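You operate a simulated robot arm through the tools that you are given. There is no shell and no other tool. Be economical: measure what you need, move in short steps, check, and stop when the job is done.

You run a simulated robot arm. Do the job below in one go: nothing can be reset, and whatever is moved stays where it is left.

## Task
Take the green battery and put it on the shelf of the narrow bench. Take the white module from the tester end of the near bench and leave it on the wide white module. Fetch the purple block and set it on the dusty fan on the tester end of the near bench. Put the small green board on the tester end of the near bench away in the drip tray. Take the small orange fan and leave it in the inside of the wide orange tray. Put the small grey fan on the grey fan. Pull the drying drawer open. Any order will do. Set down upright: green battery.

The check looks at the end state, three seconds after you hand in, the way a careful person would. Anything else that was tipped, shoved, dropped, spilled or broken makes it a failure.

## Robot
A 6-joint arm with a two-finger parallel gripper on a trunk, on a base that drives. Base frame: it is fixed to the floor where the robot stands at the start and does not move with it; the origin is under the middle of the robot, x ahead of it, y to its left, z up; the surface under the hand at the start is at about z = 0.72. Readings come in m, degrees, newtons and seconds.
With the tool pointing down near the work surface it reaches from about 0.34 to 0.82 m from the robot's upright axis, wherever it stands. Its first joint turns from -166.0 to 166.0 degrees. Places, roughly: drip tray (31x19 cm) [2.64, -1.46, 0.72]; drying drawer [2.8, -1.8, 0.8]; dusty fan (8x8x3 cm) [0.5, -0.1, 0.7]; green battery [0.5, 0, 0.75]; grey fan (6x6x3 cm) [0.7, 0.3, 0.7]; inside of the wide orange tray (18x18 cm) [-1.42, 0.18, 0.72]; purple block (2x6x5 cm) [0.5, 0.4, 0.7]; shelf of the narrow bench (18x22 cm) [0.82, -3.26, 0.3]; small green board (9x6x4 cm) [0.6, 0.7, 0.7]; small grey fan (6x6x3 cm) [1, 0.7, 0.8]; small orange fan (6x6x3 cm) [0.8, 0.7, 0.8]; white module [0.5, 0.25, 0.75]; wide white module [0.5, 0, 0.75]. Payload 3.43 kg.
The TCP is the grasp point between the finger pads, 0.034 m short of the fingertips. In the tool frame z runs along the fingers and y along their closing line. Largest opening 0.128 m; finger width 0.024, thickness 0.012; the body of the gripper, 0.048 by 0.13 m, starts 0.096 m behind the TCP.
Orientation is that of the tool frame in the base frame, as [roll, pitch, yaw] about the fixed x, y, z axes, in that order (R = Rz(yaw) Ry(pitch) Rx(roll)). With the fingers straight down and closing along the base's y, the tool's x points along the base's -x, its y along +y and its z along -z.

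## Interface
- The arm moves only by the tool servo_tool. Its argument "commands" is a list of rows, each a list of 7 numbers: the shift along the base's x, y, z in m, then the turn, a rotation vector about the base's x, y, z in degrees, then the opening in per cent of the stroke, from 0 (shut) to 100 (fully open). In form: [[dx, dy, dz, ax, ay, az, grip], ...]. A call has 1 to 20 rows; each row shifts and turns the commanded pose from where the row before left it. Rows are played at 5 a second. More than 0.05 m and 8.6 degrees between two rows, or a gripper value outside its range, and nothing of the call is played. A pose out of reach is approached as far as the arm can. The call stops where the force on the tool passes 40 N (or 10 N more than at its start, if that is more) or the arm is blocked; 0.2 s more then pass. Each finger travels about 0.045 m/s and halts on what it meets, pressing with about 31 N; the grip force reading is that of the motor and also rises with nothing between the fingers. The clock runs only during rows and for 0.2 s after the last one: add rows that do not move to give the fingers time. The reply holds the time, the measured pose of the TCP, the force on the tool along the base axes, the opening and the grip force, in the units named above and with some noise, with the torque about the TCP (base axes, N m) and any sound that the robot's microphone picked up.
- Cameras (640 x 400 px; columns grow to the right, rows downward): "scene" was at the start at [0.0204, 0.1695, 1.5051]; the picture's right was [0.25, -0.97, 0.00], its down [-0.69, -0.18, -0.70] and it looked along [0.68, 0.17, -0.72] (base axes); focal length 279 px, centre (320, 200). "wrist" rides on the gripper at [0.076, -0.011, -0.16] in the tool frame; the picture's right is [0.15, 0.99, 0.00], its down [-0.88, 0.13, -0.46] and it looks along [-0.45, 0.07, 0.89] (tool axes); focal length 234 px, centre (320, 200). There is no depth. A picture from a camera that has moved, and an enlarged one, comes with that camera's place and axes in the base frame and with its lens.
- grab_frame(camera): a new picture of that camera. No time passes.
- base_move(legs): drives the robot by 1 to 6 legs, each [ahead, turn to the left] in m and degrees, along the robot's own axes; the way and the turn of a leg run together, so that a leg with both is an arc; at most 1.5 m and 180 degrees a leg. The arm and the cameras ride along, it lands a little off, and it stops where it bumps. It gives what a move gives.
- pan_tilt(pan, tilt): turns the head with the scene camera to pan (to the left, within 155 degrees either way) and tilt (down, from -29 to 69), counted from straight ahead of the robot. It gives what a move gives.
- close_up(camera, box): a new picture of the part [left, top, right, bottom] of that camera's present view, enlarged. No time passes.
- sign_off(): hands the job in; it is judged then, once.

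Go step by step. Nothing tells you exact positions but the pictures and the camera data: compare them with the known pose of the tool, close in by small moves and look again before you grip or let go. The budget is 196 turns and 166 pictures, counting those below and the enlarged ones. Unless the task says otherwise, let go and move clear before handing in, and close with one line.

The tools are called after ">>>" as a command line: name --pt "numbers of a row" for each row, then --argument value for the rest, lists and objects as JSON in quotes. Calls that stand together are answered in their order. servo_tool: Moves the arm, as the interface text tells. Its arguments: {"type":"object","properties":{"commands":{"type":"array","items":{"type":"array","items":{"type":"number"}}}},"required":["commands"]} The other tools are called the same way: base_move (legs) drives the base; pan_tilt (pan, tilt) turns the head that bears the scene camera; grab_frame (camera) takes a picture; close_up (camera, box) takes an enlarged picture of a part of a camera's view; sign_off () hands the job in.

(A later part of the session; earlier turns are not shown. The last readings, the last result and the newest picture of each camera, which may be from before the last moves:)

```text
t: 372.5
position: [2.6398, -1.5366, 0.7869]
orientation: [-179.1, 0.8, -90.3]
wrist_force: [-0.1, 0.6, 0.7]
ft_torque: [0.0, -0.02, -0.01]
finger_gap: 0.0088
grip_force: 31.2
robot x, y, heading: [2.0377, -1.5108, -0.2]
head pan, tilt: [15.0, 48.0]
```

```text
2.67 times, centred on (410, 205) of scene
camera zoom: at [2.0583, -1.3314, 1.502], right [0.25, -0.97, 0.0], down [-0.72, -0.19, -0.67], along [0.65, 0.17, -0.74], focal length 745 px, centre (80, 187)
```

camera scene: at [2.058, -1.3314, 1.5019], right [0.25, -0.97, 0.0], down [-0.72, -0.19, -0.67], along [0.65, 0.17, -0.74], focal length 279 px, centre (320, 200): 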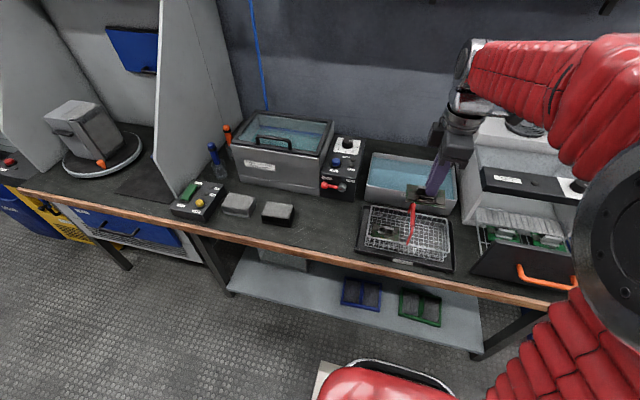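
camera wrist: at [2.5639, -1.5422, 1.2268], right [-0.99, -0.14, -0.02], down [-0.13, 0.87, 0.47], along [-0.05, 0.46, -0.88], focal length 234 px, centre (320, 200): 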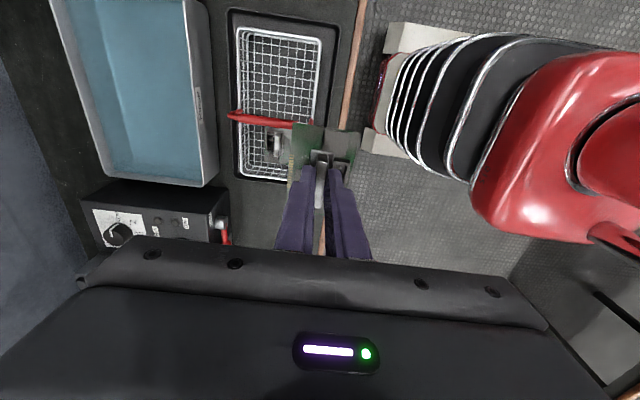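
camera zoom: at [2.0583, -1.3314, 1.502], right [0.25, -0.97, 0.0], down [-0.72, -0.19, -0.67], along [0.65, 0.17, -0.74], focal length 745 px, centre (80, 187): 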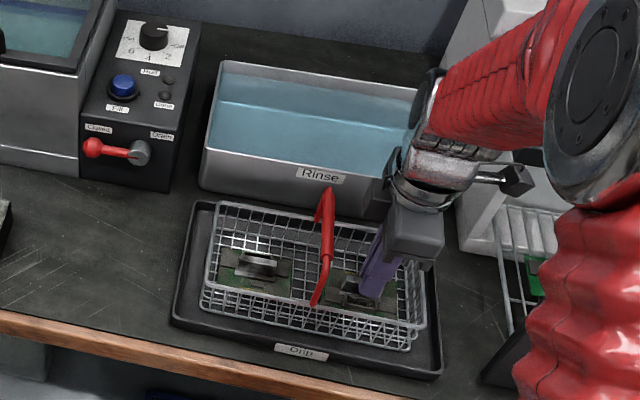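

>>> servo_tool --pt "0 0 -0.003 0 0 0 0" --pt "0 0 0 0 0 0 0"

>>> servo_tool --pt "0 0 -0.003 0 0 0 0" --pt "0 0 0 0 0 0 0"

>>> servo_tool --pt "0 0 -0.003 0 0 0 0" --pt "0 0 0 0 0 0 0"

```text
t: 373.1
position: [2.6405, -1.5378, 0.7856]
orientation: [-178.9, 0.9, -90.3]
wrist_force: [-3.8, 1.7, 18.0]
ft_torque: [0.37, 0.23, 0.04]
finger_gap: 0.0088
grip_force: 31.0
robot x, y, heading: [2.0369, -1.5061, -0.2]
head pan, tilt: [15.0, 48.0]
```

```text
t: 373.7
position: [2.6408, -1.5369, 0.7836]
orientation: [-178.9, 0.8, -90.3]
wrist_force: [-3.0, 1.8, 27.8]
ft_torque: [0.05, 0.28, 0.04]
finger_gap: 0.0091
grip_force: 31.9
robot x, y, heading: [2.0378, -1.5041, -0.5]
head pan, tilt: [15.0, 48.0]
```

```text
t: 374.3
position: [2.6404, -1.5388, 0.7797]
orientation: [-179.0, 0.8, -90.3]
wrist_force: [-0.9, -2.2, 27.5]
ft_torque: [-0.07, 0.23, 0.05]
finger_gap: 0.0091
grip_force: 30.7
robot x, y, heading: [2.0386, -1.5066, -0.3]
head pan, tilt: [15.0, 48.0]
```

Contact with the basket floor. Relieve, open a little (walls are near) and rise.

>>> servo_tool --pt "0 0 0.004 0 0 0 0" --pt "0 0 0 0 0 0 18" --pt "0 0 0 0 0 0 20" --pt "0 0 0.03 0 0 0 20" --pt "0 0 0.05 0 0 0 20" --pt "0 0 0.05 0 0 0 20" --pt "0 0 0.05 0 0 0 20" --pt "0 0 0.05 0 0 0 20" --pt "0 0 0 0 0 0 20"

>>> close_up --camera "wrist" --box '[200, 20, 440, 220]'

```text
t: 376.3
position: [2.6406, -1.5354, 1.0112]
orientation: [-179.1, 0.9, -90.3]
wrist_force: [-0.1, 0.1, 0.1]
ft_torque: [0.01, 0.01, 0.0]
finger_gap: 0.0259
grip_force: 0.0
robot x, y, heading: [2.0427, -1.5088, -0.2]
head pan, tilt: [15.0, 48.0]
```

```text
2.00 times, centred on (320, 120) of wrist
camera zoom: at [2.649, -1.6142, 1.1697], right [-0.99, -0.14, -0.02], down [-0.13, 0.87, 0.47], along [-0.05, 0.46, -0.88], focal length 468 px, centre (320, 360)
```

zoom: 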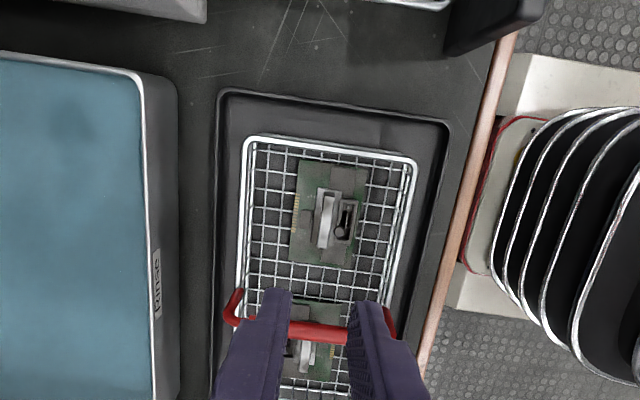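

Board rests flat in the basket over the drip tray. Back to the near bench's east side for the fans.

>>> servo_tool --pt "-0.03 0 0.03 0 0 0 20" --pt "-0.04 0 0.02 0 0 0 20" --pt "-0.04 0.02 0 0 0 0 20"

>>> base_move --legs '[[-0.33, 0], [0, 30]]'

>>> base_move --legs '[[0, 30]]'

>>> base_move --legs '[[0, 30], [1.05, 0], [1.0, 0]]'

>>> base_move --legs '[[0, 30]]'

>>> base_move --legs '[[0, 30]]'

>>> base_move --legs '[[0, 30]]'

```text
t: 377.1
position: [2.5324, -1.5183, 1.0624]
orientation: [-179.1, 0.9, -90.3]
wrist_force: [0.0, -0.6, 0.2]
ft_torque: [0.0, -0.01, -0.01]
finger_gap: 0.0253
grip_force: 0.2
robot x, y, heading: [2.0357, -1.5105, -0.2]
head pan, tilt: [15.0, 48.0]
```

```text
t: 381.9
position: [2.1434, -1.2693, 1.0628]
orientation: [-179.1, 0.9, -60.4]
wrist_force: [0.1, -0.6, 1.0]
ft_torque: [-0.02, -0.01, 0.0]
finger_gap: 0.0259
grip_force: 0.1
robot x, y, heading: [1.7254, -1.5231, 29.6]
head pan, tilt: [15.0, 48.0]
```

```text
t: 384.3
position: [1.9599, -1.0907, 1.0625]
orientation: [-179.1, 1.0, -30.2]
wrist_force: [0.0, 0.1, 0.1]
ft_torque: [0.0, 0.01, -0.02]
finger_gap: 0.0255
grip_force: 0.0
robot x, y, heading: [1.7409, -1.5325, 60.0]
head pan, tilt: [15.0, 48.0]
```

```text
t: 399.8
position: [1.7035, 1.0242, 1.0628]
orientation: [-179.1, 0.9, 0.0]
wrist_force: [-1.2, -0.2, 0.1]
ft_torque: [0.02, -0.02, -0.01]
finger_gap: 0.0257
grip_force: 0.2
robot x, y, heading: [1.7389, 0.5313, 90.4]
head pan, tilt: [15.0, 48.0]
```

```text
t: 402.2
position: [1.4675, 0.9423, 1.0635]
orientation: [-179.1, 0.8, 29.5]
wrist_force: [0.1, 0.1, 0.1]
ft_torque: [0.01, 0.02, 0.02]
finger_gap: 0.0256
grip_force: 0.0
robot x, y, heading: [1.7546, 0.5398, 119.8]
head pan, tilt: [15.0, 48.0]
```

```text
t: 404.6
position: [1.3038, 0.7454, 1.064]
orientation: [-179.1, 1.0, 59.4]
wrist_force: [-0.2, -1.2, 0.6]
ft_torque: [0.0, -0.02, -0.01]
finger_gap: 0.0256
grip_force: 0.0
robot x, y, heading: [1.7621, 0.5562, 150.0]
head pan, tilt: [15.0, 48.0]
```

```text
t: 407.1
position: [1.2695, 0.4904, 1.065]
orientation: [-179.0, 1.0, 89.4]
wrist_force: [0.6, -1.1, 0.2]
ft_torque: [-0.01, 0.03, 0.01]
finger_gap: 0.0254
grip_force: 0.1
robot x, y, heading: [1.7653, 0.5774, 179.7]
head pan, tilt: [15.0, 48.0]
```

>>> base_move --legs '[[0.33, 0]]'

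>>> servo_tool --pt "0 0.02 0 0 0 -8 70" --pt "0 0.02 0 0 0 -8 70" --pt "0 0.02 0 0 0 -8 70" --pt "0 0.02 0 0 0 -8 70" --pt "0 0.02 0 0 0 -8 70" --pt "0 0.02 0 0 0 -8 70" --pt "0 0.02 0 0 0 -8 70" --pt "0 0.02 0 0 0 -8 70" --pt "0 0.02 0 0 0 -8 70" --pt "0 0 0 0 0 -8 70" --pt "0 0 0 0 0 -8 70" --pt "0.015 0 -0.04 0 0 0 70" --pt "0 0 -0.04 0 0 0 70" --pt "0 0 0 0 0 0 70"

>>> grab_frame --camera "wrist"

```text
t: 409.8
position: [0.94, 0.49, 1.0656]
orientation: [-179.2, 0.9, 89.7]
wrist_force: [0.6, -1.1, 0.0]
ft_torque: [0.03, -0.01, -0.03]
finger_gap: 0.0256
grip_force: 0.0
robot x, y, heading: [1.4344, 0.5813, 180.0]
head pan, tilt: [15.0, 48.0]
```

```text
t: 412.8
position: [0.9558, 0.6694, 0.9855]
orientation: [-179.1, 0.8, 1.7]
wrist_force: [0.1, 0.5, -0.1]
ft_torque: [-0.01, 0.03, -0.02]
finger_gap: 0.0898
grip_force: 0.0
robot x, y, heading: [1.4316, 0.5763, 179.9]
head pan, tilt: [15.0, 48.0]
```

```text
43 pictures are left
camera wrist: at [1.035, 0.6804, 1.144], right [0.17, -0.98, -0.02], down [-0.87, -0.16, 0.47], along [-0.46, -0.07, -0.88], focal length 234 px, centre (320, 200)
```

wrist: 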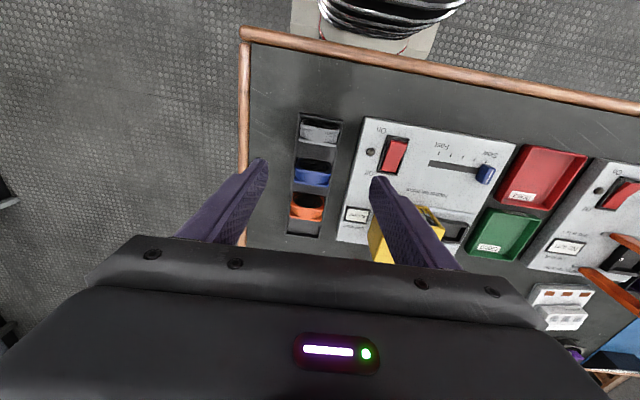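

>>> close_up --camera "wrist" --box '[260, 90, 380, 190]'

```text
4.00 times, centred on (320, 140) of wrist
camera zoom: at [1.035, 0.6804, 1.144], right [0.17, -0.98, -0.02], down [-0.87, -0.16, 0.47], along [-0.46, -0.07, -0.88], focal length 937 px, centre (320, 440)
```

zoom: 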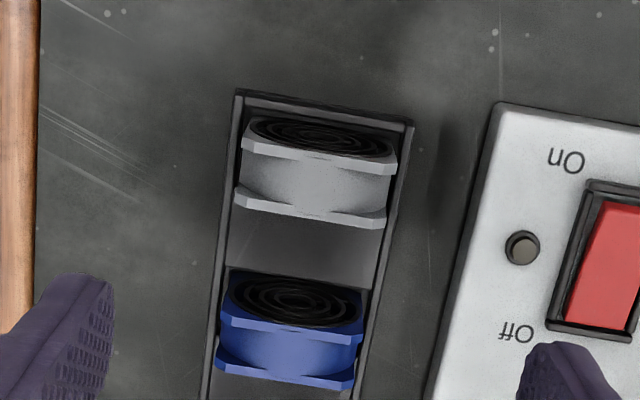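

Grey fan is centred at (0.956, 0.6735), stands snugly in the rack. Descend with 60 % opening.

>>> servo_tool --pt "0 0.004 -0.04 0 0 0 60" --pt "0 0 -0.05 0 0 0 60" --pt "0 0 -0.05 0 0 0 60" --pt "0 0 -0.02 0 0 0 60" --pt "0 0 0 0 0 0 60"

>>> close_up --camera "wrist" --box '[220, 100, 420, 260]'

```text
t: 414.0
position: [0.9542, 0.6743, 0.8257]
orientation: [-179.1, 0.9, 1.8]
wrist_force: [0.0, -0.4, 0.0]
ft_torque: [0.0, 0.01, -0.03]
finger_gap: 0.0765
grip_force: 0.1
robot x, y, heading: [1.4303, 0.5792, 180.1]
head pan, tilt: [15.0, 48.0]
```

```text
2.50 times, centred on (320, 180) of wrist
camera zoom: at [1.033, 0.6848, 0.9842], right [0.18, -0.98, -0.02], down [-0.87, -0.16, 0.47], along [-0.46, -0.07, -0.88], focal length 585 px, centre (320, 250)
```

zoom: 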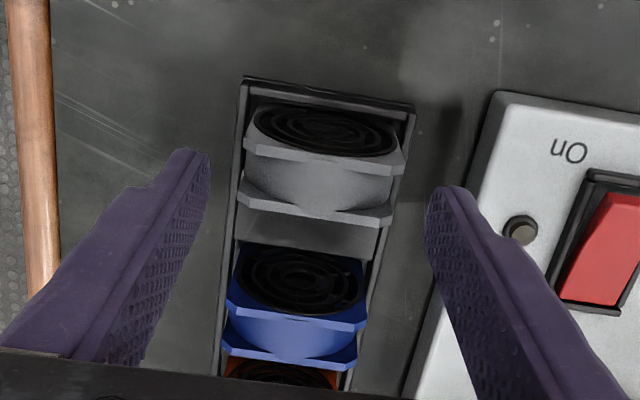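

>>> servo_tool --pt "0.002 0 -0.02 0 0 0 60" --pt "0 0 -0.02 0 0 0 60" --pt "0 0 0 0 0 0 60"

>>> servo_tool --pt "0 0 0 0 0 0 30" --pt "0 0 0 0 0 0 30" --pt "0 0 0 0 0 0 30" --pt "0 0 0 0 0 0 30"

>>> servo_tool --pt "0 0 0.02 0 0 0 30" --pt "0 0 0.04 0 0 0 30" --pt "0 0 0.05 0 0 0 30" --pt "0 0 0.03 0 0 0 30" --pt "0 0 0 0 0 0 30"

>>> close_up --camera "wrist" --box '[220, 100, 420, 260]'

```text
t: 414.8
position: [0.9567, 0.6733, 0.7865]
orientation: [-179.1, 0.8, 1.6]
wrist_force: [0.3, -0.4, 0.2]
ft_torque: [-0.03, 0.0, 0.0]
finger_gap: 0.077
grip_force: 0.1
robot x, y, heading: [1.4305, 0.5736, 179.7]
head pan, tilt: [15.0, 48.0]
```

```text
t: 415.8
position: [0.956, 0.6729, 0.7878]
orientation: [-179.1, 0.9, 1.8]
wrist_force: [0.5, 0.4, 0.1]
ft_torque: [-0.03, -0.02, 0.0]
finger_gap: 0.0592
grip_force: 31.2
robot x, y, heading: [1.4323, 0.5765, 179.8]
head pan, tilt: [15.0, 48.0]
```

```text
t: 417.0
position: [0.9566, 0.6724, 0.9254]
orientation: [-179.1, 0.8, 1.7]
wrist_force: [0.0, -0.5, -0.6]
ft_torque: [-0.01, 0.0, 0.01]
finger_gap: 0.0591
grip_force: 31.0
robot x, y, heading: [1.4328, 0.5767, 180.0]
head pan, tilt: [15.0, 48.0]
```

```text
2.50 times, centred on (320, 180) of wrist
camera zoom: at [1.0354, 0.6836, 1.0842], right [0.18, -0.98, -0.02], down [-0.87, -0.16, 0.47], along [-0.46, -0.07, -0.88], focal length 585 px, centre (320, 250)
```

zoom: 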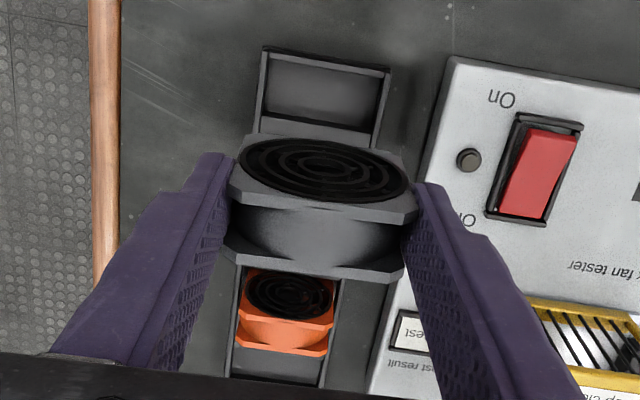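

Grey fan is held. The target grey fan lies near (0.65, 0.31); I shift the base south to y ≈ 0.31 to reach it.

>>> servo_tool --pt "0 0 0.05 0 0 0 30" --pt "0 0 0.05 0 0 0 30" --pt "0 -0.05 0 0 0 0 30" --pt "0 -0.045 0 0 0 0 30"

>>> base_move --legs '[[-0.35, 0], [0, 38]]'

>>> base_move --legs '[[0.43, 0], [0, -38]]'

```text
t: 418.0
position: [0.9563, 0.5781, 1.0232]
orientation: [-179.1, 0.9, 1.8]
wrist_force: [0.3, 0.8, -0.5]
ft_torque: [0.02, 0.02, 0.0]
finger_gap: 0.0591
grip_force: 30.8
robot x, y, heading: [1.4316, 0.5786, 180.0]
head pan, tilt: [15.0, 48.0]
```

```text
t: 423.4
position: [1.4145, 0.281, 1.0222]
orientation: [-179.1, 0.8, 40.0]
wrist_force: [0.1, 0.7, -0.6]
ft_torque: [-0.01, 0.0, -0.01]
finger_gap: 0.0592
grip_force: 30.5
robot x, y, heading: [1.7747, 0.5953, -141.6]
head pan, tilt: [15.0, 48.0]
```

```text
t: 429.2
position: [0.9683, 0.3172, 1.0246]
orientation: [-179.1, 0.8, 1.2]
wrist_force: [0.0, 0.0, -1.5]
ft_torque: [0.0, 0.0, 0.03]
finger_gap: 0.0589
grip_force: 31.5
robot x, y, heading: [1.4449, 0.3085, 179.8]
head pan, tilt: [15.0, 48.0]
```

>>> servo_tool --pt "-0.05 0 0 0 0 0 30" --pt "-0.05 0 0 0 0 0 30" --pt "-0.05 0 0 0 0 0 30" --pt "-0.05 0 0 0 0 0 30" --pt "-0.05 0 0 0 0 0 30" --pt "-0.04 0 -0.02 0 0 0 30" --pt "0 0 -0.04 0 0 0 30" --pt "0 0 0 0 0 0 30"

>>> grab_frame --camera "wrist"

>>> pan_tilt --pan 0 --tilt 45

>>> grab_frame --camera "scene"

```text
t: 431.0
position: [0.6781, 0.3173, 0.9636]
orientation: [-179.2, 0.8, 1.1]
wrist_force: [-0.9, 0.4, -1.0]
ft_torque: [0.0, 0.01, 0.0]
finger_gap: 0.0594
grip_force: 31.0
robot x, y, heading: [1.446, 0.3042, 179.9]
head pan, tilt: [15.0, 48.0]
```

```text
39 pictures are left
camera wrist: at [0.7572, 0.3273, 1.1234], right [0.17, -0.99, -0.02], down [-0.87, -0.16, 0.47], along [-0.46, -0.06, -0.88], focal length 234 px, centre (320, 200)
```

wrist: 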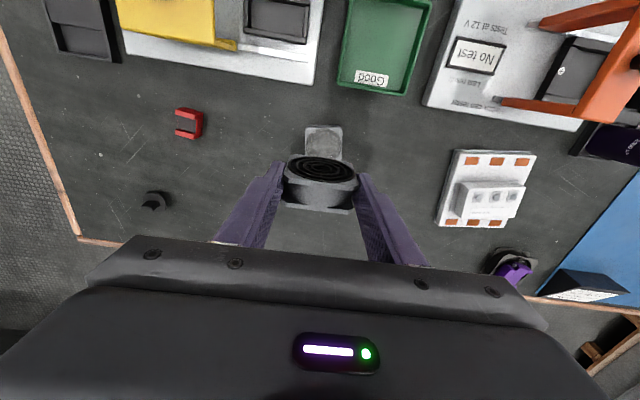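

```text
t: 431.7
position: [0.6784, 0.3174, 0.965]
orientation: [-179.1, 0.7, 1.2]
wrist_force: [0.0, 0.2, -0.7]
ft_torque: [0.01, -0.03, -0.01]
finger_gap: 0.0592
grip_force: 31.0
robot x, y, heading: [1.4445, 0.3092, 179.6]
head pan, tilt: [0.0, 45.0]
```

```text
38 pictures are left
camera scene: at [1.4247, 0.1506, 1.5061], right [0.0, 1.0, 0.0], down [0.71, 0.0, -0.71], along [-0.71, 0.0, -0.71], focal length 279 px, centre (320, 200)
```

scene: 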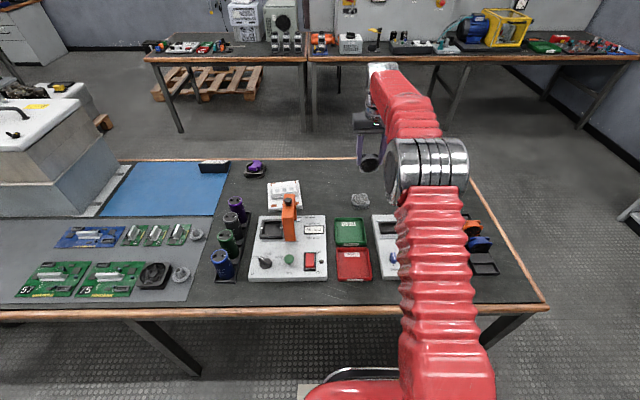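

>>> close_up --camera "wrist" --box '[270, 100, 380, 220]'

```text
3.33 times, centred on (325, 160) of wrist
camera zoom: at [0.7573, 0.3274, 1.1238], right [0.17, -0.99, -0.02], down [-0.87, -0.16, 0.47], along [-0.46, -0.06, -0.88], focal length 781 px, centre (303, 333)
```

zoom: 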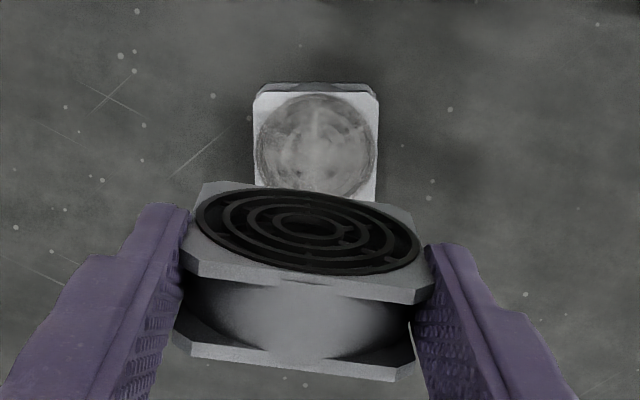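

Target fan top centre ≈ (0.659, 0.3115), turned about 9°. Align and lower close.

>>> servo_tool --pt "-0.01 -0.003 0 0 0 4.4 30" --pt "-0.009 -0.003 0 0 0 4.4 30" --pt "0 0 -0.04 0 0 0 30" --pt "0 0 -0.04 0 0 0 30" --pt "0 0 -0.03 0 0 0 30" --pt "0 0 0 0 0 0 30"

>>> close_up --camera "wrist" --box '[220, 100, 420, 260]'

>>> close_up --camera "scene" --box '[330, 150, 430, 230]'

```text
t: 433.1
position: [0.658, 0.3142, 0.8548]
orientation: [-179.1, 0.8, 10.1]
wrist_force: [-0.3, 0.2, -0.5]
ft_torque: [-0.02, -0.01, -0.01]
finger_gap: 0.0589
grip_force: 31.2
robot x, y, heading: [1.4409, 0.3078, 180.0]
head pan, tilt: [0.0, 45.0]
```

```text
2.50 times, centred on (320, 180) of wrist
camera zoom: at [0.7343, 0.3355, 1.013], right [0.32, -0.95, -0.02], down [-0.84, -0.29, 0.47], along [-0.45, -0.13, -0.88], focal length 585 px, centre (320, 250)
```

zoom: 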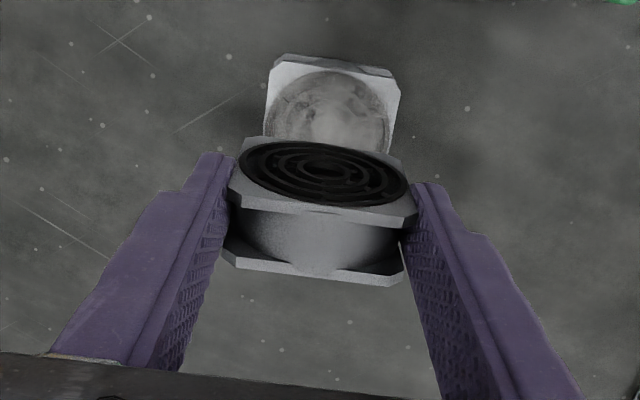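

```text
5.00 times, centred on (380, 190) of scene
camera zoom: at [1.4246, 0.1507, 1.5062], right [0.0, 1.0, 0.0], down [0.71, 0.0, -0.71], along [-0.71, 0.0, -0.71], focal length 1396 px, centre (20, 250)
```

zoom: 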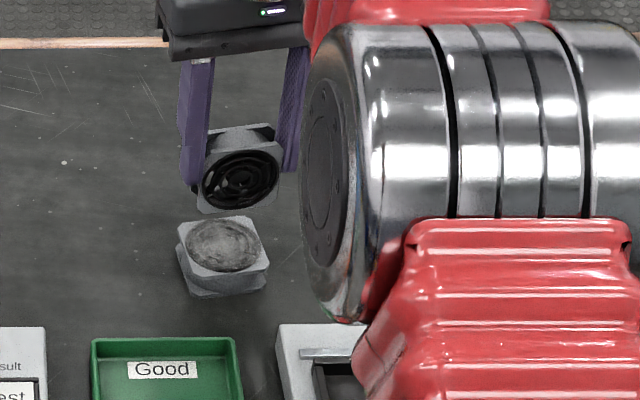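

Small correction (+3, -5 mm), then lower to contact.

>>> servo_tool --pt "0.003 -0.005 -0.012 0 0 0 30" --pt "0 0 -0.012 0 0 0 30" --pt "0 0 0 0 0 0 30"

>>> servo_tool --pt "0 0 -0.004 0 0 0 30" --pt "0 0 -0.004 0 0 0 30" --pt "0 0 0 0 0 0 30"

>>> servo_tool --pt "0 0 -0.003 0 0 0 30" --pt "0 0 0 0 0 0 30"

>>> servo_tool --pt "0 0 -0.003 0 0 0 30" --pt "0 0 0 0 0 0 30"

```text
t: 433.9
position: [0.661, 0.3074, 0.8325]
orientation: [-179.1, 0.8, 10.0]
wrist_force: [-0.6, -0.5, -0.7]
ft_torque: [0.01, 0.0, -0.01]
finger_gap: 0.0593
grip_force: 31.2
robot x, y, heading: [1.4449, 0.3088, 179.6]
head pan, tilt: [0.0, 45.0]
```

```text
t: 434.7
position: [0.6617, 0.3073, 0.8224]
orientation: [-179.1, 0.9, 9.9]
wrist_force: [-0.6, 0.0, -0.9]
ft_torque: [0.03, -0.03, 0.01]
finger_gap: 0.059
grip_force: 30.8
robot x, y, heading: [1.4421, 0.3098, 179.7]
head pan, tilt: [0.0, 45.0]
```

```text
t: 435.3
position: [0.6612, 0.3078, 0.8195]
orientation: [-179.1, 0.8, 9.9]
wrist_force: [0.4, 0.6, -0.8]
ft_torque: [0.01, 0.0, 0.02]
finger_gap: 0.0588
grip_force: 30.4
robot x, y, heading: [1.4457, 0.3102, 180.0]
head pan, tilt: [0.0, 45.0]
```

```text
t: 435.9
position: [0.6616, 0.3066, 0.8169]
orientation: [-179.0, 0.8, 10.0]
wrist_force: [-0.4, 0.5, -1.3]
ft_torque: [0.02, 0.01, 0.0]
finger_gap: 0.0592
grip_force: 31.1
robot x, y, heading: [1.4449, 0.3076, 179.8]
head pan, tilt: [0.0, 45.0]
```

>>> servo_tool --pt "0 0 -0.003 0 0 0 30" --pt "0 0 0 0 0 0 30"

>>> servo_tool --pt "0 0 -0.003 0 0 0 30" --pt "0 0 0 0 0 0 30"

>>> close_up --camera "scene" --box '[340, 160, 410, 220]'

```text
t: 436.5
position: [0.6623, 0.3067, 0.8147]
orientation: [-179.2, 0.8, 9.9]
wrist_force: [0.3, 0.5, -1.1]
ft_torque: [0.03, -0.02, 0.0]
finger_gap: 0.0587
grip_force: 31.3
robot x, y, heading: [1.4469, 0.3073, 179.6]
head pan, tilt: [0.0, 45.0]
```

```text
t: 437.1
position: [0.6622, 0.3069, 0.8109]
orientation: [-179.1, 0.7, 10.1]
wrist_force: [-0.1, -0.3, -0.5]
ft_torque: [0.04, 0.0, 0.01]
finger_gap: 0.059
grip_force: 30.9
robot x, y, heading: [1.4458, 0.3087, 179.8]
head pan, tilt: [0.0, 45.0]
```

```text
6.67 times, centred on (375, 190) of scene
camera zoom: at [1.4246, 0.1507, 1.5061], right [0.0, 1.0, 0.0], down [0.71, 0.0, -0.71], along [-0.71, 0.0, -0.71], focal length 1862 px, centre (-47, 267)
```

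zoom: 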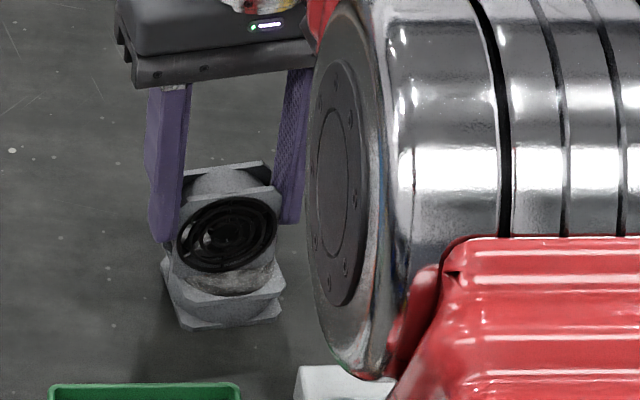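

>>> servo_tool --pt "0 0 -0.003 0 0 0 30" --pt "0 0 0 0 0 0 30"

>>> servo_tool --pt "0 0 -0.003 0 0 0 30" --pt "0 0 0 0 0 0 30"

>>> servo_tool --pt "0 0 -0.002 0 0 0 30" --pt "0 0 0 0 0 0 30"

```text
t: 437.7
position: [0.6607, 0.3069, 0.8079]
orientation: [-179.1, 0.9, 9.9]
wrist_force: [0.7, 0.9, 3.7]
ft_torque: [-0.09, -0.1, 0.02]
finger_gap: 0.059
grip_force: 31.0
robot x, y, heading: [1.4449, 0.3054, 179.7]
head pan, tilt: [0.0, 45.0]
```

```text
t: 438.3
position: [0.6604, 0.3072, 0.807]
orientation: [-178.8, 1.1, 10.1]
wrist_force: [3.3, 0.6, 24.9]
ft_torque: [-0.46, -0.33, 0.03]
finger_gap: 0.0593
grip_force: 31.5
robot x, y, heading: [1.4453, 0.307, 179.9]
head pan, tilt: [0.0, 45.0]
```

```text
t: 438.9
position: [0.6605, 0.3065, 0.8047]
orientation: [-179.0, 1.0, 10.0]
wrist_force: [-3.7, -0.7, 26.6]
ft_torque: [-0.51, 0.25, -0.02]
finger_gap: 0.0593
grip_force: 31.2
robot x, y, heading: [1.4453, 0.3078, 179.8]
head pan, tilt: [0.0, 45.0]
```

Contact. Relieve 2 mm and open.

>>> servo_tool --pt "0 0 0.003 0 0 0 30" --pt "0 0 0 0 0 0 50" --pt "0 0 0 0 0 0 60" --pt "0 0 0 0 0 0 65" --pt "0 0 0.03 0 0 0 65" --pt "0 0 0.05 0 0 0 65" --pt "0 0 0.05 0 0 0 65" --pt "0 0 0.05 0 0 0 65" --pt "0 0 0 0 0 0 65"

>>> close_up --camera "scene" --box '[330, 150, 430, 230]'

>>> close_up --camera "wrist" --box '[220, 80, 420, 240]'

```text
t: 440.9
position: [0.6613, 0.3053, 0.9879]
orientation: [-179.1, 0.8, 9.9]
wrist_force: [-0.4, -0.6, 0.2]
ft_torque: [-0.02, -0.01, 0.02]
finger_gap: 0.0831
grip_force: 0.0
robot x, y, heading: [1.4483, 0.3093, 179.9]
head pan, tilt: [0.0, 45.0]
```

```text
5.00 times, centred on (380, 190) of scene
camera zoom: at [1.4247, 0.1507, 1.5062], right [0.0, 1.0, 0.0], down [0.71, 0.0, -0.71], along [-0.71, 0.0, -0.71], focal length 1396 px, centre (20, 250)
```

zoom: 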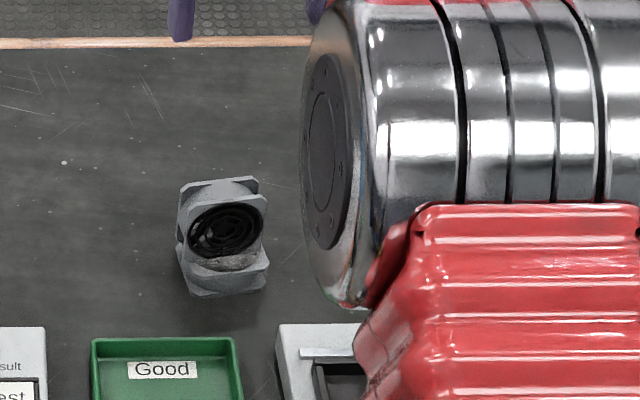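

```text
2.50 times, centred on (320, 160) of wrist
camera zoom: at [0.7376, 0.3282, 1.1457], right [0.32, -0.95, -0.02], down [-0.84, -0.29, 0.47], along [-0.45, -0.13, -0.88], focal length 585 px, centre (320, 300)
```

zoom: 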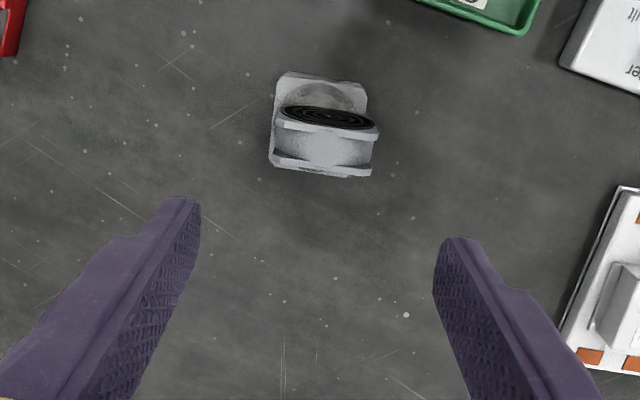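

Grey fan stands on the grey fan. Now the orange fan, reachable from here: move above (0.81, 0.672).

>>> servo_tool --pt "0 0 0.03 0 0 -4.2 60" --pt "0.01 0.04 0.01 0 0 -4 60" --pt "0.02 0.045 0 0 0 0 60" --pt "0.02 0.045 0 0 0 0 60" --pt "0.02 0.045 0 0 0 0 60" --pt "0.02 0.045 0 0 0 0 60" --pt "0.02 0.045 0 0 0 0 60" --pt "0.02 0.045 0 0 0 0 60" --pt "0.02 0.045 0 0 0 0 60" --pt "0 0.012 -0.04 0 0 0 60" --pt "0 0 -0.04 0 0 0 60" --pt "0 0 0 0 0 0 60"

>>> close_up --camera "wrist" --box '[220, 80, 420, 240]'

```text
t: 443.5
position: [0.8126, 0.6732, 0.9449]
orientation: [-179.1, 0.7, 1.9]
wrist_force: [-0.1, 0.7, -0.4]
ft_torque: [-0.01, 0.0, -0.03]
finger_gap: 0.0768
grip_force: 0.1
robot x, y, heading: [1.4483, 0.3099, 179.9]
head pan, tilt: [0.0, 45.0]
```

```text
2.50 times, centred on (320, 160) of wrist
camera zoom: at [0.8913, 0.6841, 1.1031], right [0.18, -0.98, -0.02], down [-0.87, -0.17, 0.47], along [-0.46, -0.07, -0.88], focal length 585 px, centre (320, 300)
```

zoom: 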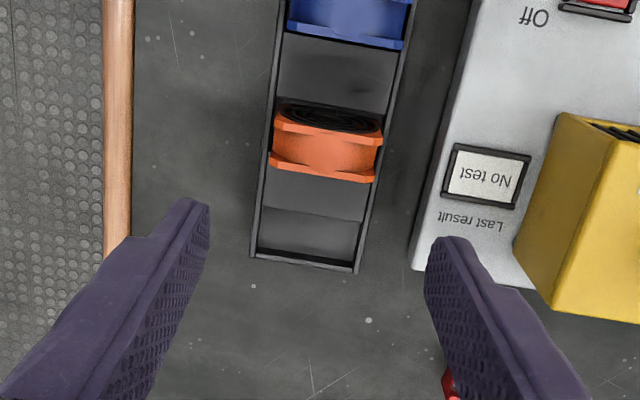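

Orange fan at (0.8165, 0.673). Descend and grip as before.

>>> servo_tool --pt "0.004 0 -0.04 0 0 0 60" --pt "0 0 -0.05 0 0 0 60" --pt "0 0 -0.04 0 0 0 60" --pt "0 0 -0.027 0 0 0 60" --pt "0 0 0 0 0 0 60"

>>> close_up --camera "wrist" --box '[220, 100, 420, 260]'

```text
t: 444.7
position: [0.8177, 0.6744, 0.7883]
orientation: [-179.1, 0.8, 1.8]
wrist_force: [-0.4, -0.3, -1.0]
ft_torque: [0.0, 0.01, -0.03]
finger_gap: 0.0766
grip_force: 0.1
robot x, y, heading: [1.4425, 0.3085, 179.9]
head pan, tilt: [0.0, 45.0]
```

```text
2.50 times, centred on (320, 180) of wrist
camera zoom: at [0.8967, 0.6855, 0.9462], right [0.18, -0.98, -0.02], down [-0.87, -0.16, 0.47], along [-0.46, -0.07, -0.88], focal length 585 px, centre (320, 250)
```

zoom: 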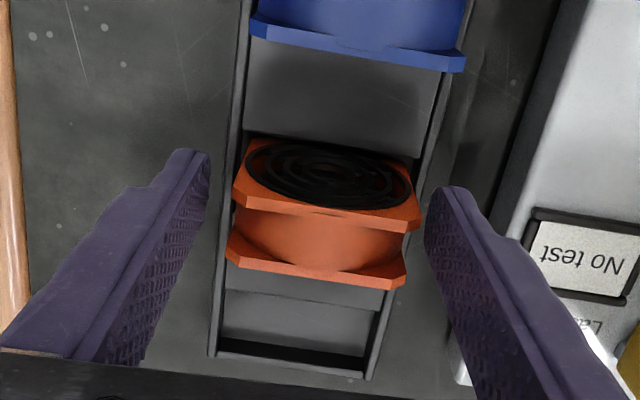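

>>> servo_tool --pt "0 0 0 0 0 0 30" --pt "0 0 0 0 0 0 30" --pt "0 0 0 0 0 0 30" --pt "0 0 0 0 0 0 30"

>>> servo_tool --pt "0 0 0.02 0 0 0 30" --pt "0 0 0.04 0 0 0 30" --pt "0 0 0.05 0 0 0 30" --pt "0 0 0.05 0 0 0 30" --pt "0 0 0.05 0 0 0 30" --pt "0 0 0.03 0 0 0 30" --pt "0.03 -0.04 0 0 0 0 30" --pt "0.03 -0.04 0 0 0 0 30" --pt "0.03 -0.04 0 0 0 0 30" --pt "0.03 -0.04 0 0 0 0 30" --pt "0.02 -0.04 0 0 0 0 30" --pt "0 -0.04 0 0 0 0 30" --pt "0 -0.04 0 0 0 0 30" --pt "0 -0.04 0 0 0 0 30" --pt "0 -0.04 0 0 0 0 30" --pt "0 0 0 0 0 0 30"

>>> close_up --camera "wrist" --box '[220, 100, 420, 260]'

```text
t: 445.7
position: [0.8174, 0.6751, 0.7871]
orientation: [-179.1, 0.8, 1.7]
wrist_force: [0.9, 0.3, -0.4]
ft_torque: [-0.06, -0.03, 0.01]
finger_gap: 0.0594
grip_force: 30.6
robot x, y, heading: [1.447, 0.3073, 180.0]
head pan, tilt: [0.0, 45.0]
```

```text
t: 449.1
position: [0.9583, 0.3157, 1.0287]
orientation: [-179.1, 0.8, 1.8]
wrist_force: [0.7, -0.1, -0.1]
ft_torque: [0.01, 0.01, 0.0]
finger_gap: 0.0592
grip_force: 30.3
robot x, y, heading: [1.4415, 0.311, 179.9]
head pan, tilt: [0.0, 45.0]
```

```text
2.50 times, centred on (320, 180) of wrist
camera zoom: at [1.0374, 0.3259, 1.1877], right [0.18, -0.98, -0.02], down [-0.87, -0.16, 0.47], along [-0.46, -0.07, -0.88], focal length 585 px, centre (320, 250)
```

zoom: 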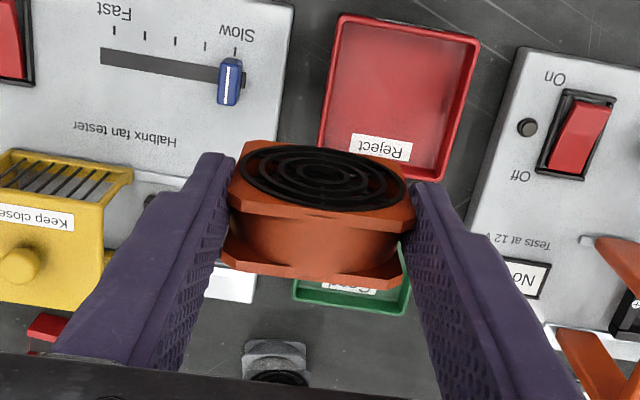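

Orange fan is held. Drive round the left end of the bench to the west bench.

>>> base_move --legs '[[-0.3, 0], [0, -30]]'

>>> base_move --legs '[[0, -30]]'

>>> base_move --legs '[[0, -30], [1.2, 0]]'

>>> base_move --legs '[[0, 30]]'

>>> base_move --legs '[[0, 30]]'

>>> base_move --legs '[[0, 30]]'

```text
t: 453.7
position: [1.3303, 0.5547, 1.0302]
orientation: [-179.2, 0.8, -28.1]
wrist_force: [0.4, 0.5, -0.5]
ft_torque: [0.02, 0.0, 0.03]
finger_gap: 0.0591
grip_force: 30.9
robot x, y, heading: [1.7418, 0.2922, 149.8]
head pan, tilt: [0.0, 45.0]
```

```text
t: 456.2
position: [1.5198, 0.7289, 1.03]
orientation: [-179.1, 0.8, -58.5]
wrist_force: [-0.4, 0.0, -1.2]
ft_torque: [-0.01, 0.0, -0.02]
finger_gap: 0.059
grip_force: 31.7
robot x, y, heading: [1.7222, 0.2829, 119.5]
head pan, tilt: [0.0, 45.0]
```

```text
t: 466.2
position: [1.8224, 1.9653, 1.0306]
orientation: [-179.2, 0.7, -90.1]
wrist_force: [-0.3, 0.0, -0.6]
ft_torque: [-0.03, -0.03, -0.02]
finger_gap: 0.059
grip_force: 30.8
robot x, y, heading: [1.7538, 1.4831, 87.8]
head pan, tilt: [0.0, 45.0]
```

```text
t: 468.7
position: [1.5696, 1.9297, 1.0301]
orientation: [-179.1, 0.7, -59.8]
wrist_force: [-0.8, -0.3, -1.2]
ft_torque: [-0.03, 0.0, -0.04]
finger_gap: 0.0591
grip_force: 30.8
robot x, y, heading: [1.776, 1.4868, 118.1]
head pan, tilt: [0.0, 45.0]
```

```text
t: 471.2
position: [1.3728, 1.7663, 1.0317]
orientation: [-179.1, 0.8, -29.6]
wrist_force: [-0.3, 0.7, -0.4]
ft_torque: [-0.01, -0.04, 0.05]
finger_gap: 0.0595
grip_force: 31.1
robot x, y, heading: [1.7849, 1.5028, 148.7]
head pan, tilt: [0.0, 45.0]
```

```text
t: 473.6
position: [1.2963, 1.5234, 1.0314]
orientation: [-179.1, 0.8, 0.6]
wrist_force: [0.3, 1.5, -0.3]
ft_torque: [-0.01, 0.01, 0.01]
finger_gap: 0.0592
grip_force: 31.1
robot x, y, heading: [1.7831, 1.5239, 178.6]
head pan, tilt: [0.0, 45.0]
```

>>> base_move --legs '[[1.1, 0], [1.03, 0], [0, 30]]'

>>> base_move --legs '[[0, 30]]'

>>> base_move --legs '[[0, 30]]'

```text
t: 489.6
position: [-0.7791, 1.3268, 1.0323]
orientation: [-179.1, 0.8, 31.6]
wrist_force: [0.3, 0.1, -1.0]
ft_torque: [0.0, 0.01, -0.01]
finger_gap: 0.0591
grip_force: 30.7
robot x, y, heading: [-0.3711, 1.5917, -150.6]
head pan, tilt: [0.0, 45.0]
```

```text
t: 492.1
position: [-0.5922, 1.1569, 1.0326]
orientation: [-179.1, 0.9, 61.4]
wrist_force: [-0.5, 1.1, -0.6]
ft_torque: [0.03, -0.02, 0.02]
finger_gap: 0.0592
grip_force: 31.2
robot x, y, heading: [-0.385, 1.6045, -120.5]
head pan, tilt: [0.0, 45.0]
```

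```text
t: 494.5
position: [-0.347, 1.1129, 1.0325]
orientation: [-179.1, 0.8, 90.9]
wrist_force: [0.2, 0.2, -1.2]
ft_torque: [0.01, 0.06, -0.01]
finger_gap: 0.0587
grip_force: 31.0
robot x, y, heading: [-0.4061, 1.6016, -91.5]
head pan, tilt: [0.0, 45.0]
```

>>> base_move --legs '[[1.4, 0], [0, -30]]'

>>> base_move --legs '[[0, -30]]'

>>> base_move --legs '[[0, -29]]'

>>> pan_tilt --pan 5 --tilt 45

>>> grab_frame --camera "scene"

```text
t: 505.7
position: [-0.6062, -0.2652, 1.0333]
orientation: [-179.1, 0.8, 62.0]
wrist_force: [0.9, 0.4, -0.8]
ft_torque: [-0.01, -0.01, -0.03]
finger_gap: 0.0595
grip_force: 30.8
robot x, y, heading: [-0.4094, 0.1809, -120.4]
head pan, tilt: [0.0, 45.0]
```

```text
t: 508.2
position: [-0.8105, -0.1, 1.0337]
orientation: [-179.1, 0.9, 31.0]
wrist_force: [-0.8, 0.1, -1.4]
ft_torque: [0.0, 0.03, 0.0]
finger_gap: 0.0593
grip_force: 31.1
robot x, y, heading: [-0.4021, 0.1656, -151.1]
head pan, tilt: [0.0, 45.0]
```

```text
t: 510.7
position: [-0.8873, 0.1354, 1.0347]
orientation: [-179.0, 0.8, 1.6]
wrist_force: [0.3, 0.4, -0.8]
ft_torque: [0.01, -0.04, 0.0]
finger_gap: 0.0593
grip_force: 31.0
robot x, y, heading: [-0.3986, 0.1468, 179.5]
head pan, tilt: [0.0, 45.0]
```

```text
t: 511.3
position: [-0.8876, 0.1337, 1.0347]
orientation: [-179.1, 0.9, 1.7]
wrist_force: [-0.3, 0.0, -0.5]
ft_torque: [0.03, -0.02, -0.02]
finger_gap: 0.0591
grip_force: 30.9
robot x, y, heading: [-0.3968, 0.1454, 179.8]
head pan, tilt: [5.0, 45.0]
```

```text
28 pictures are left
camera scene: at [-0.4217, -0.0195, 1.5062], right [-0.08, 1.0, 0.0], down [0.7, 0.06, -0.71], along [-0.7, -0.06, -0.71], focal length 279 px, centre (320, 200)
```

scene: 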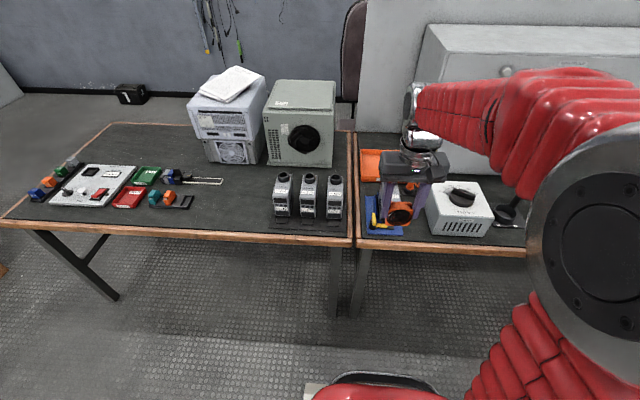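

The orange tray is at (-1.42, 0.18) just left of the tall cabinet. Drive forward, extend partway and look down.

>>> base_move --legs '[[0.27, 0]]'

>>> servo_tool --pt "-0.05 0 0 0 0 0 30" --pt "-0.05 0 0 0 0 0 30" --pt "-0.05 0 0 0 0 0 30" --pt "0 0 0 0 0 0 30"

>>> grab_frame --camera "wrist"

>>> grab_frame --camera "scene"

```text
t: 513.6
position: [-1.1564, 0.1354, 1.0336]
orientation: [-179.1, 0.8, 1.7]
wrist_force: [0.1, 0.5, -0.8]
ft_torque: [0.0, 0.0, 0.0]
finger_gap: 0.0592
grip_force: 31.2
robot x, y, heading: [-0.6716, 0.1446, 179.9]
head pan, tilt: [5.0, 45.0]
```

```text
t: 514.6
position: [-1.3098, 0.1327, 1.0343]
orientation: [-179.1, 0.8, 1.8]
wrist_force: [-0.3, -0.1, -1.3]
ft_torque: [0.02, -0.02, 0.03]
finger_gap: 0.059
grip_force: 30.9
robot x, y, heading: [-0.6703, 0.1493, 180.0]
head pan, tilt: [5.0, 45.0]
```

```text
27 pictures are left
camera wrist: at [-1.2314, 0.1444, 1.1922], right [0.18, -0.98, -0.02], down [-0.87, -0.17, 0.47], along [-0.46, -0.07, -0.88], focal length 234 px, centre (320, 200)
```

wrist: 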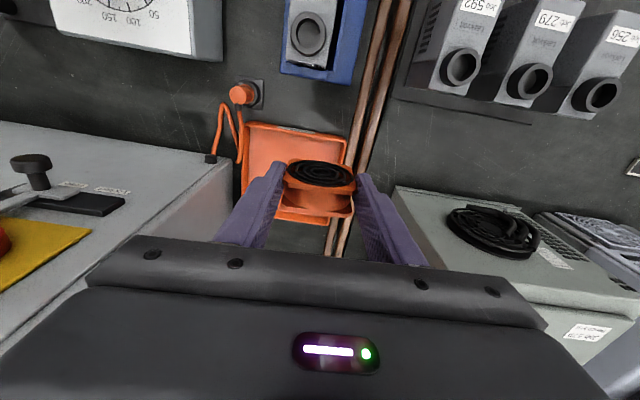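

```text
26 pictures are left
camera scene: at [-0.6907, -0.018, 1.5062], right [-0.08, 1.0, 0.0], down [0.7, 0.06, -0.71], along [-0.7, -0.06, -0.71], focal length 279 px, centre (320, 200)
```

scene: 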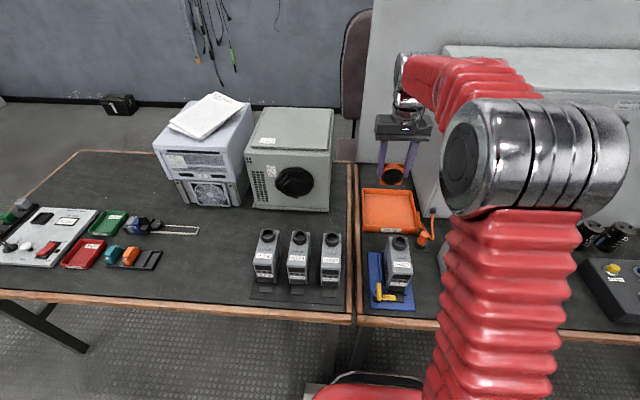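

Tray spans x -1.325…-1.513, y 0.08…0.265. Move over (-1.41, 0.165) and lower.

>>> servo_tool --pt "-0.04 0.012 0 0 0 0 30" --pt "-0.04 0.012 0 0 0 0 30" --pt "-0.02 0.008 0 0 0 0 30" --pt "0 0 -0.05 0 0 0 30" --pt "0 0 -0.05 0 0 0 30" --pt "0 0 -0.05 0 0 0 30" --pt "0 0 0 0 0 0 30"

>>> grab_frame --camera "wrist"

>>> close_up --camera "scene" --box '[340, 80, 480, 270]'

```text
t: 516.2
position: [-1.4042, 0.1663, 0.883]
orientation: [-179.1, 0.8, 1.8]
wrist_force: [0.8, -0.4, -0.7]
ft_torque: [-0.02, 0.0, 0.0]
finger_gap: 0.0592
grip_force: 30.4
robot x, y, heading: [-0.6709, 0.1442, 179.7]
head pan, tilt: [5.0, 45.0]
```

```text
25 pictures are left
camera wrist: at [-1.3257, 0.1775, 1.043], right [0.18, -0.98, -0.02], down [-0.87, -0.17, 0.47], along [-0.46, -0.07, -0.88], focal length 234 px, centre (320, 200)
```

wrist: 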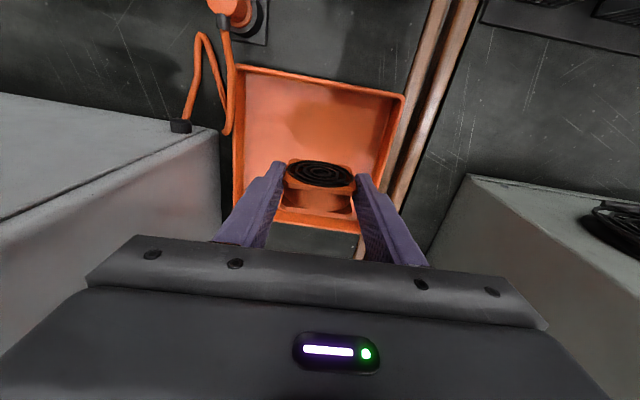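

```text
2.11 times, centred on (410, 175) of scene
camera zoom: at [-0.6909, -0.018, 1.5062], right [-0.08, 1.0, 0.0], down [0.7, 0.06, -0.71], along [-0.7, -0.06, -0.71], focal length 588 px, centre (130, 253)
```

zoom: 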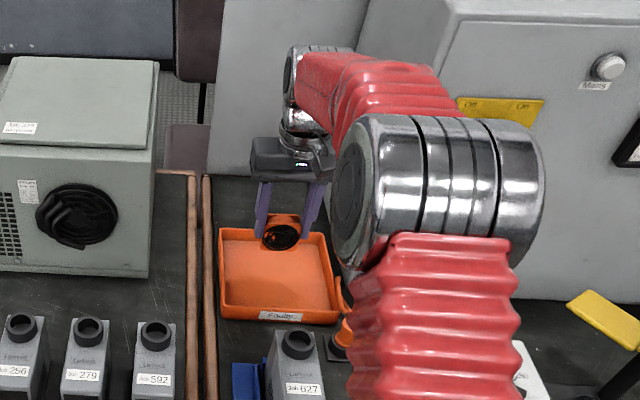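

Well inside the tray footprint. Lower to the floor of the tray.

>>> servo_tool --pt "-0.01 0 -0.04 0 0 0 30" --pt "0 0 -0.03 0 0 0 30" --pt "0 0 -0.01 0 0 0 30" --pt "0 0 0 0 0 0 30"

>>> servo_tool --pt "0 0 -0.005 0 0 0 30" --pt "0 0 0 0 0 0 30"

>>> servo_tool --pt "0 0 -0.004 0 0 0 30" --pt "0 0 0 0 0 0 30"

>>> servo_tool --pt "0 0 -0.003 0 0 0 30" --pt "0 0 0 0 0 0 30"

```text
t: 517.2
position: [-1.4166, 0.1674, 0.8056]
orientation: [-179.1, 0.8, 1.8]
wrist_force: [-0.7, 0.3, -0.8]
ft_torque: [-0.01, -0.02, 0.01]
finger_gap: 0.059
grip_force: 30.8
robot x, y, heading: [-0.6706, 0.1448, 179.9]
head pan, tilt: [5.0, 45.0]
```

```text
t: 517.9
position: [-1.4165, 0.1671, 0.7983]
orientation: [-179.1, 0.7, 1.8]
wrist_force: [0.2, 0.0, -1.4]
ft_torque: [0.0, 0.01, 0.03]
finger_gap: 0.0591
grip_force: 30.8
robot x, y, heading: [-0.6706, 0.1473, 180.2]
head pan, tilt: [5.0, 45.0]
```

```text
t: 518.5
position: [-1.4168, 0.1669, 0.7957]
orientation: [-179.2, 0.8, 1.8]
wrist_force: [0.5, -0.1, -0.7]
ft_torque: [0.0, 0.02, 0.03]
finger_gap: 0.059
grip_force: 30.8
robot x, y, heading: [-0.6691, 0.1446, 179.8]
head pan, tilt: [5.0, 45.0]
```

```text
t: 519.0
position: [-1.4168, 0.1662, 0.7933]
orientation: [-179.1, 0.8, 1.8]
wrist_force: [0.6, 0.0, -0.2]
ft_torque: [-0.05, -0.03, 0.03]
finger_gap: 0.0588
grip_force: 30.7
robot x, y, heading: [-0.6695, 0.1493, 179.9]
head pan, tilt: [5.0, 45.0]
```

>>> servo_tool --pt "0 0 -0.004 0 0 0 30" --pt "0 0 0 0 0 0 30"

>>> servo_tool --pt "0 0 -0.003 0 0 0 30" --pt "0 0 0 0 0 0 30"

>>> servo_tool --pt "0 0 -0.003 0 0 0 30" --pt "0 0 0 0 0 0 30"

```text
t: 519.6
position: [-1.4181, 0.1667, 0.7901]
orientation: [-179.2, 0.9, 1.8]
wrist_force: [2.2, 1.5, 11.9]
ft_torque: [-0.29, -0.05, 0.06]
finger_gap: 0.0592
grip_force: 31.1
robot x, y, heading: [-0.6729, 0.1499, 179.6]
head pan, tilt: [5.0, 45.0]
```

```text
t: 520.2
position: [-1.4172, 0.1656, 0.7877]
orientation: [-179.1, 1.1, 1.8]
wrist_force: [0.3, 6.0, 27.4]
ft_torque: [-0.49, 0.13, 0.03]
finger_gap: 0.0595
grip_force: 31.1
robot x, y, heading: [-0.6711, 0.1472, 179.6]
head pan, tilt: [5.0, 45.0]
```

```text
t: 520.9
position: [-1.4177, 0.1665, 0.7841]
orientation: [-179.1, 1.0, 1.7]
wrist_force: [-0.9, 1.1, 27.2]
ft_torque: [-0.81, 0.21, -0.02]
finger_gap: 0.0594
grip_force: 30.9
robot x, y, heading: [-0.6711, 0.1481, 179.9]
head pan, tilt: [5.0, 45.0]
```

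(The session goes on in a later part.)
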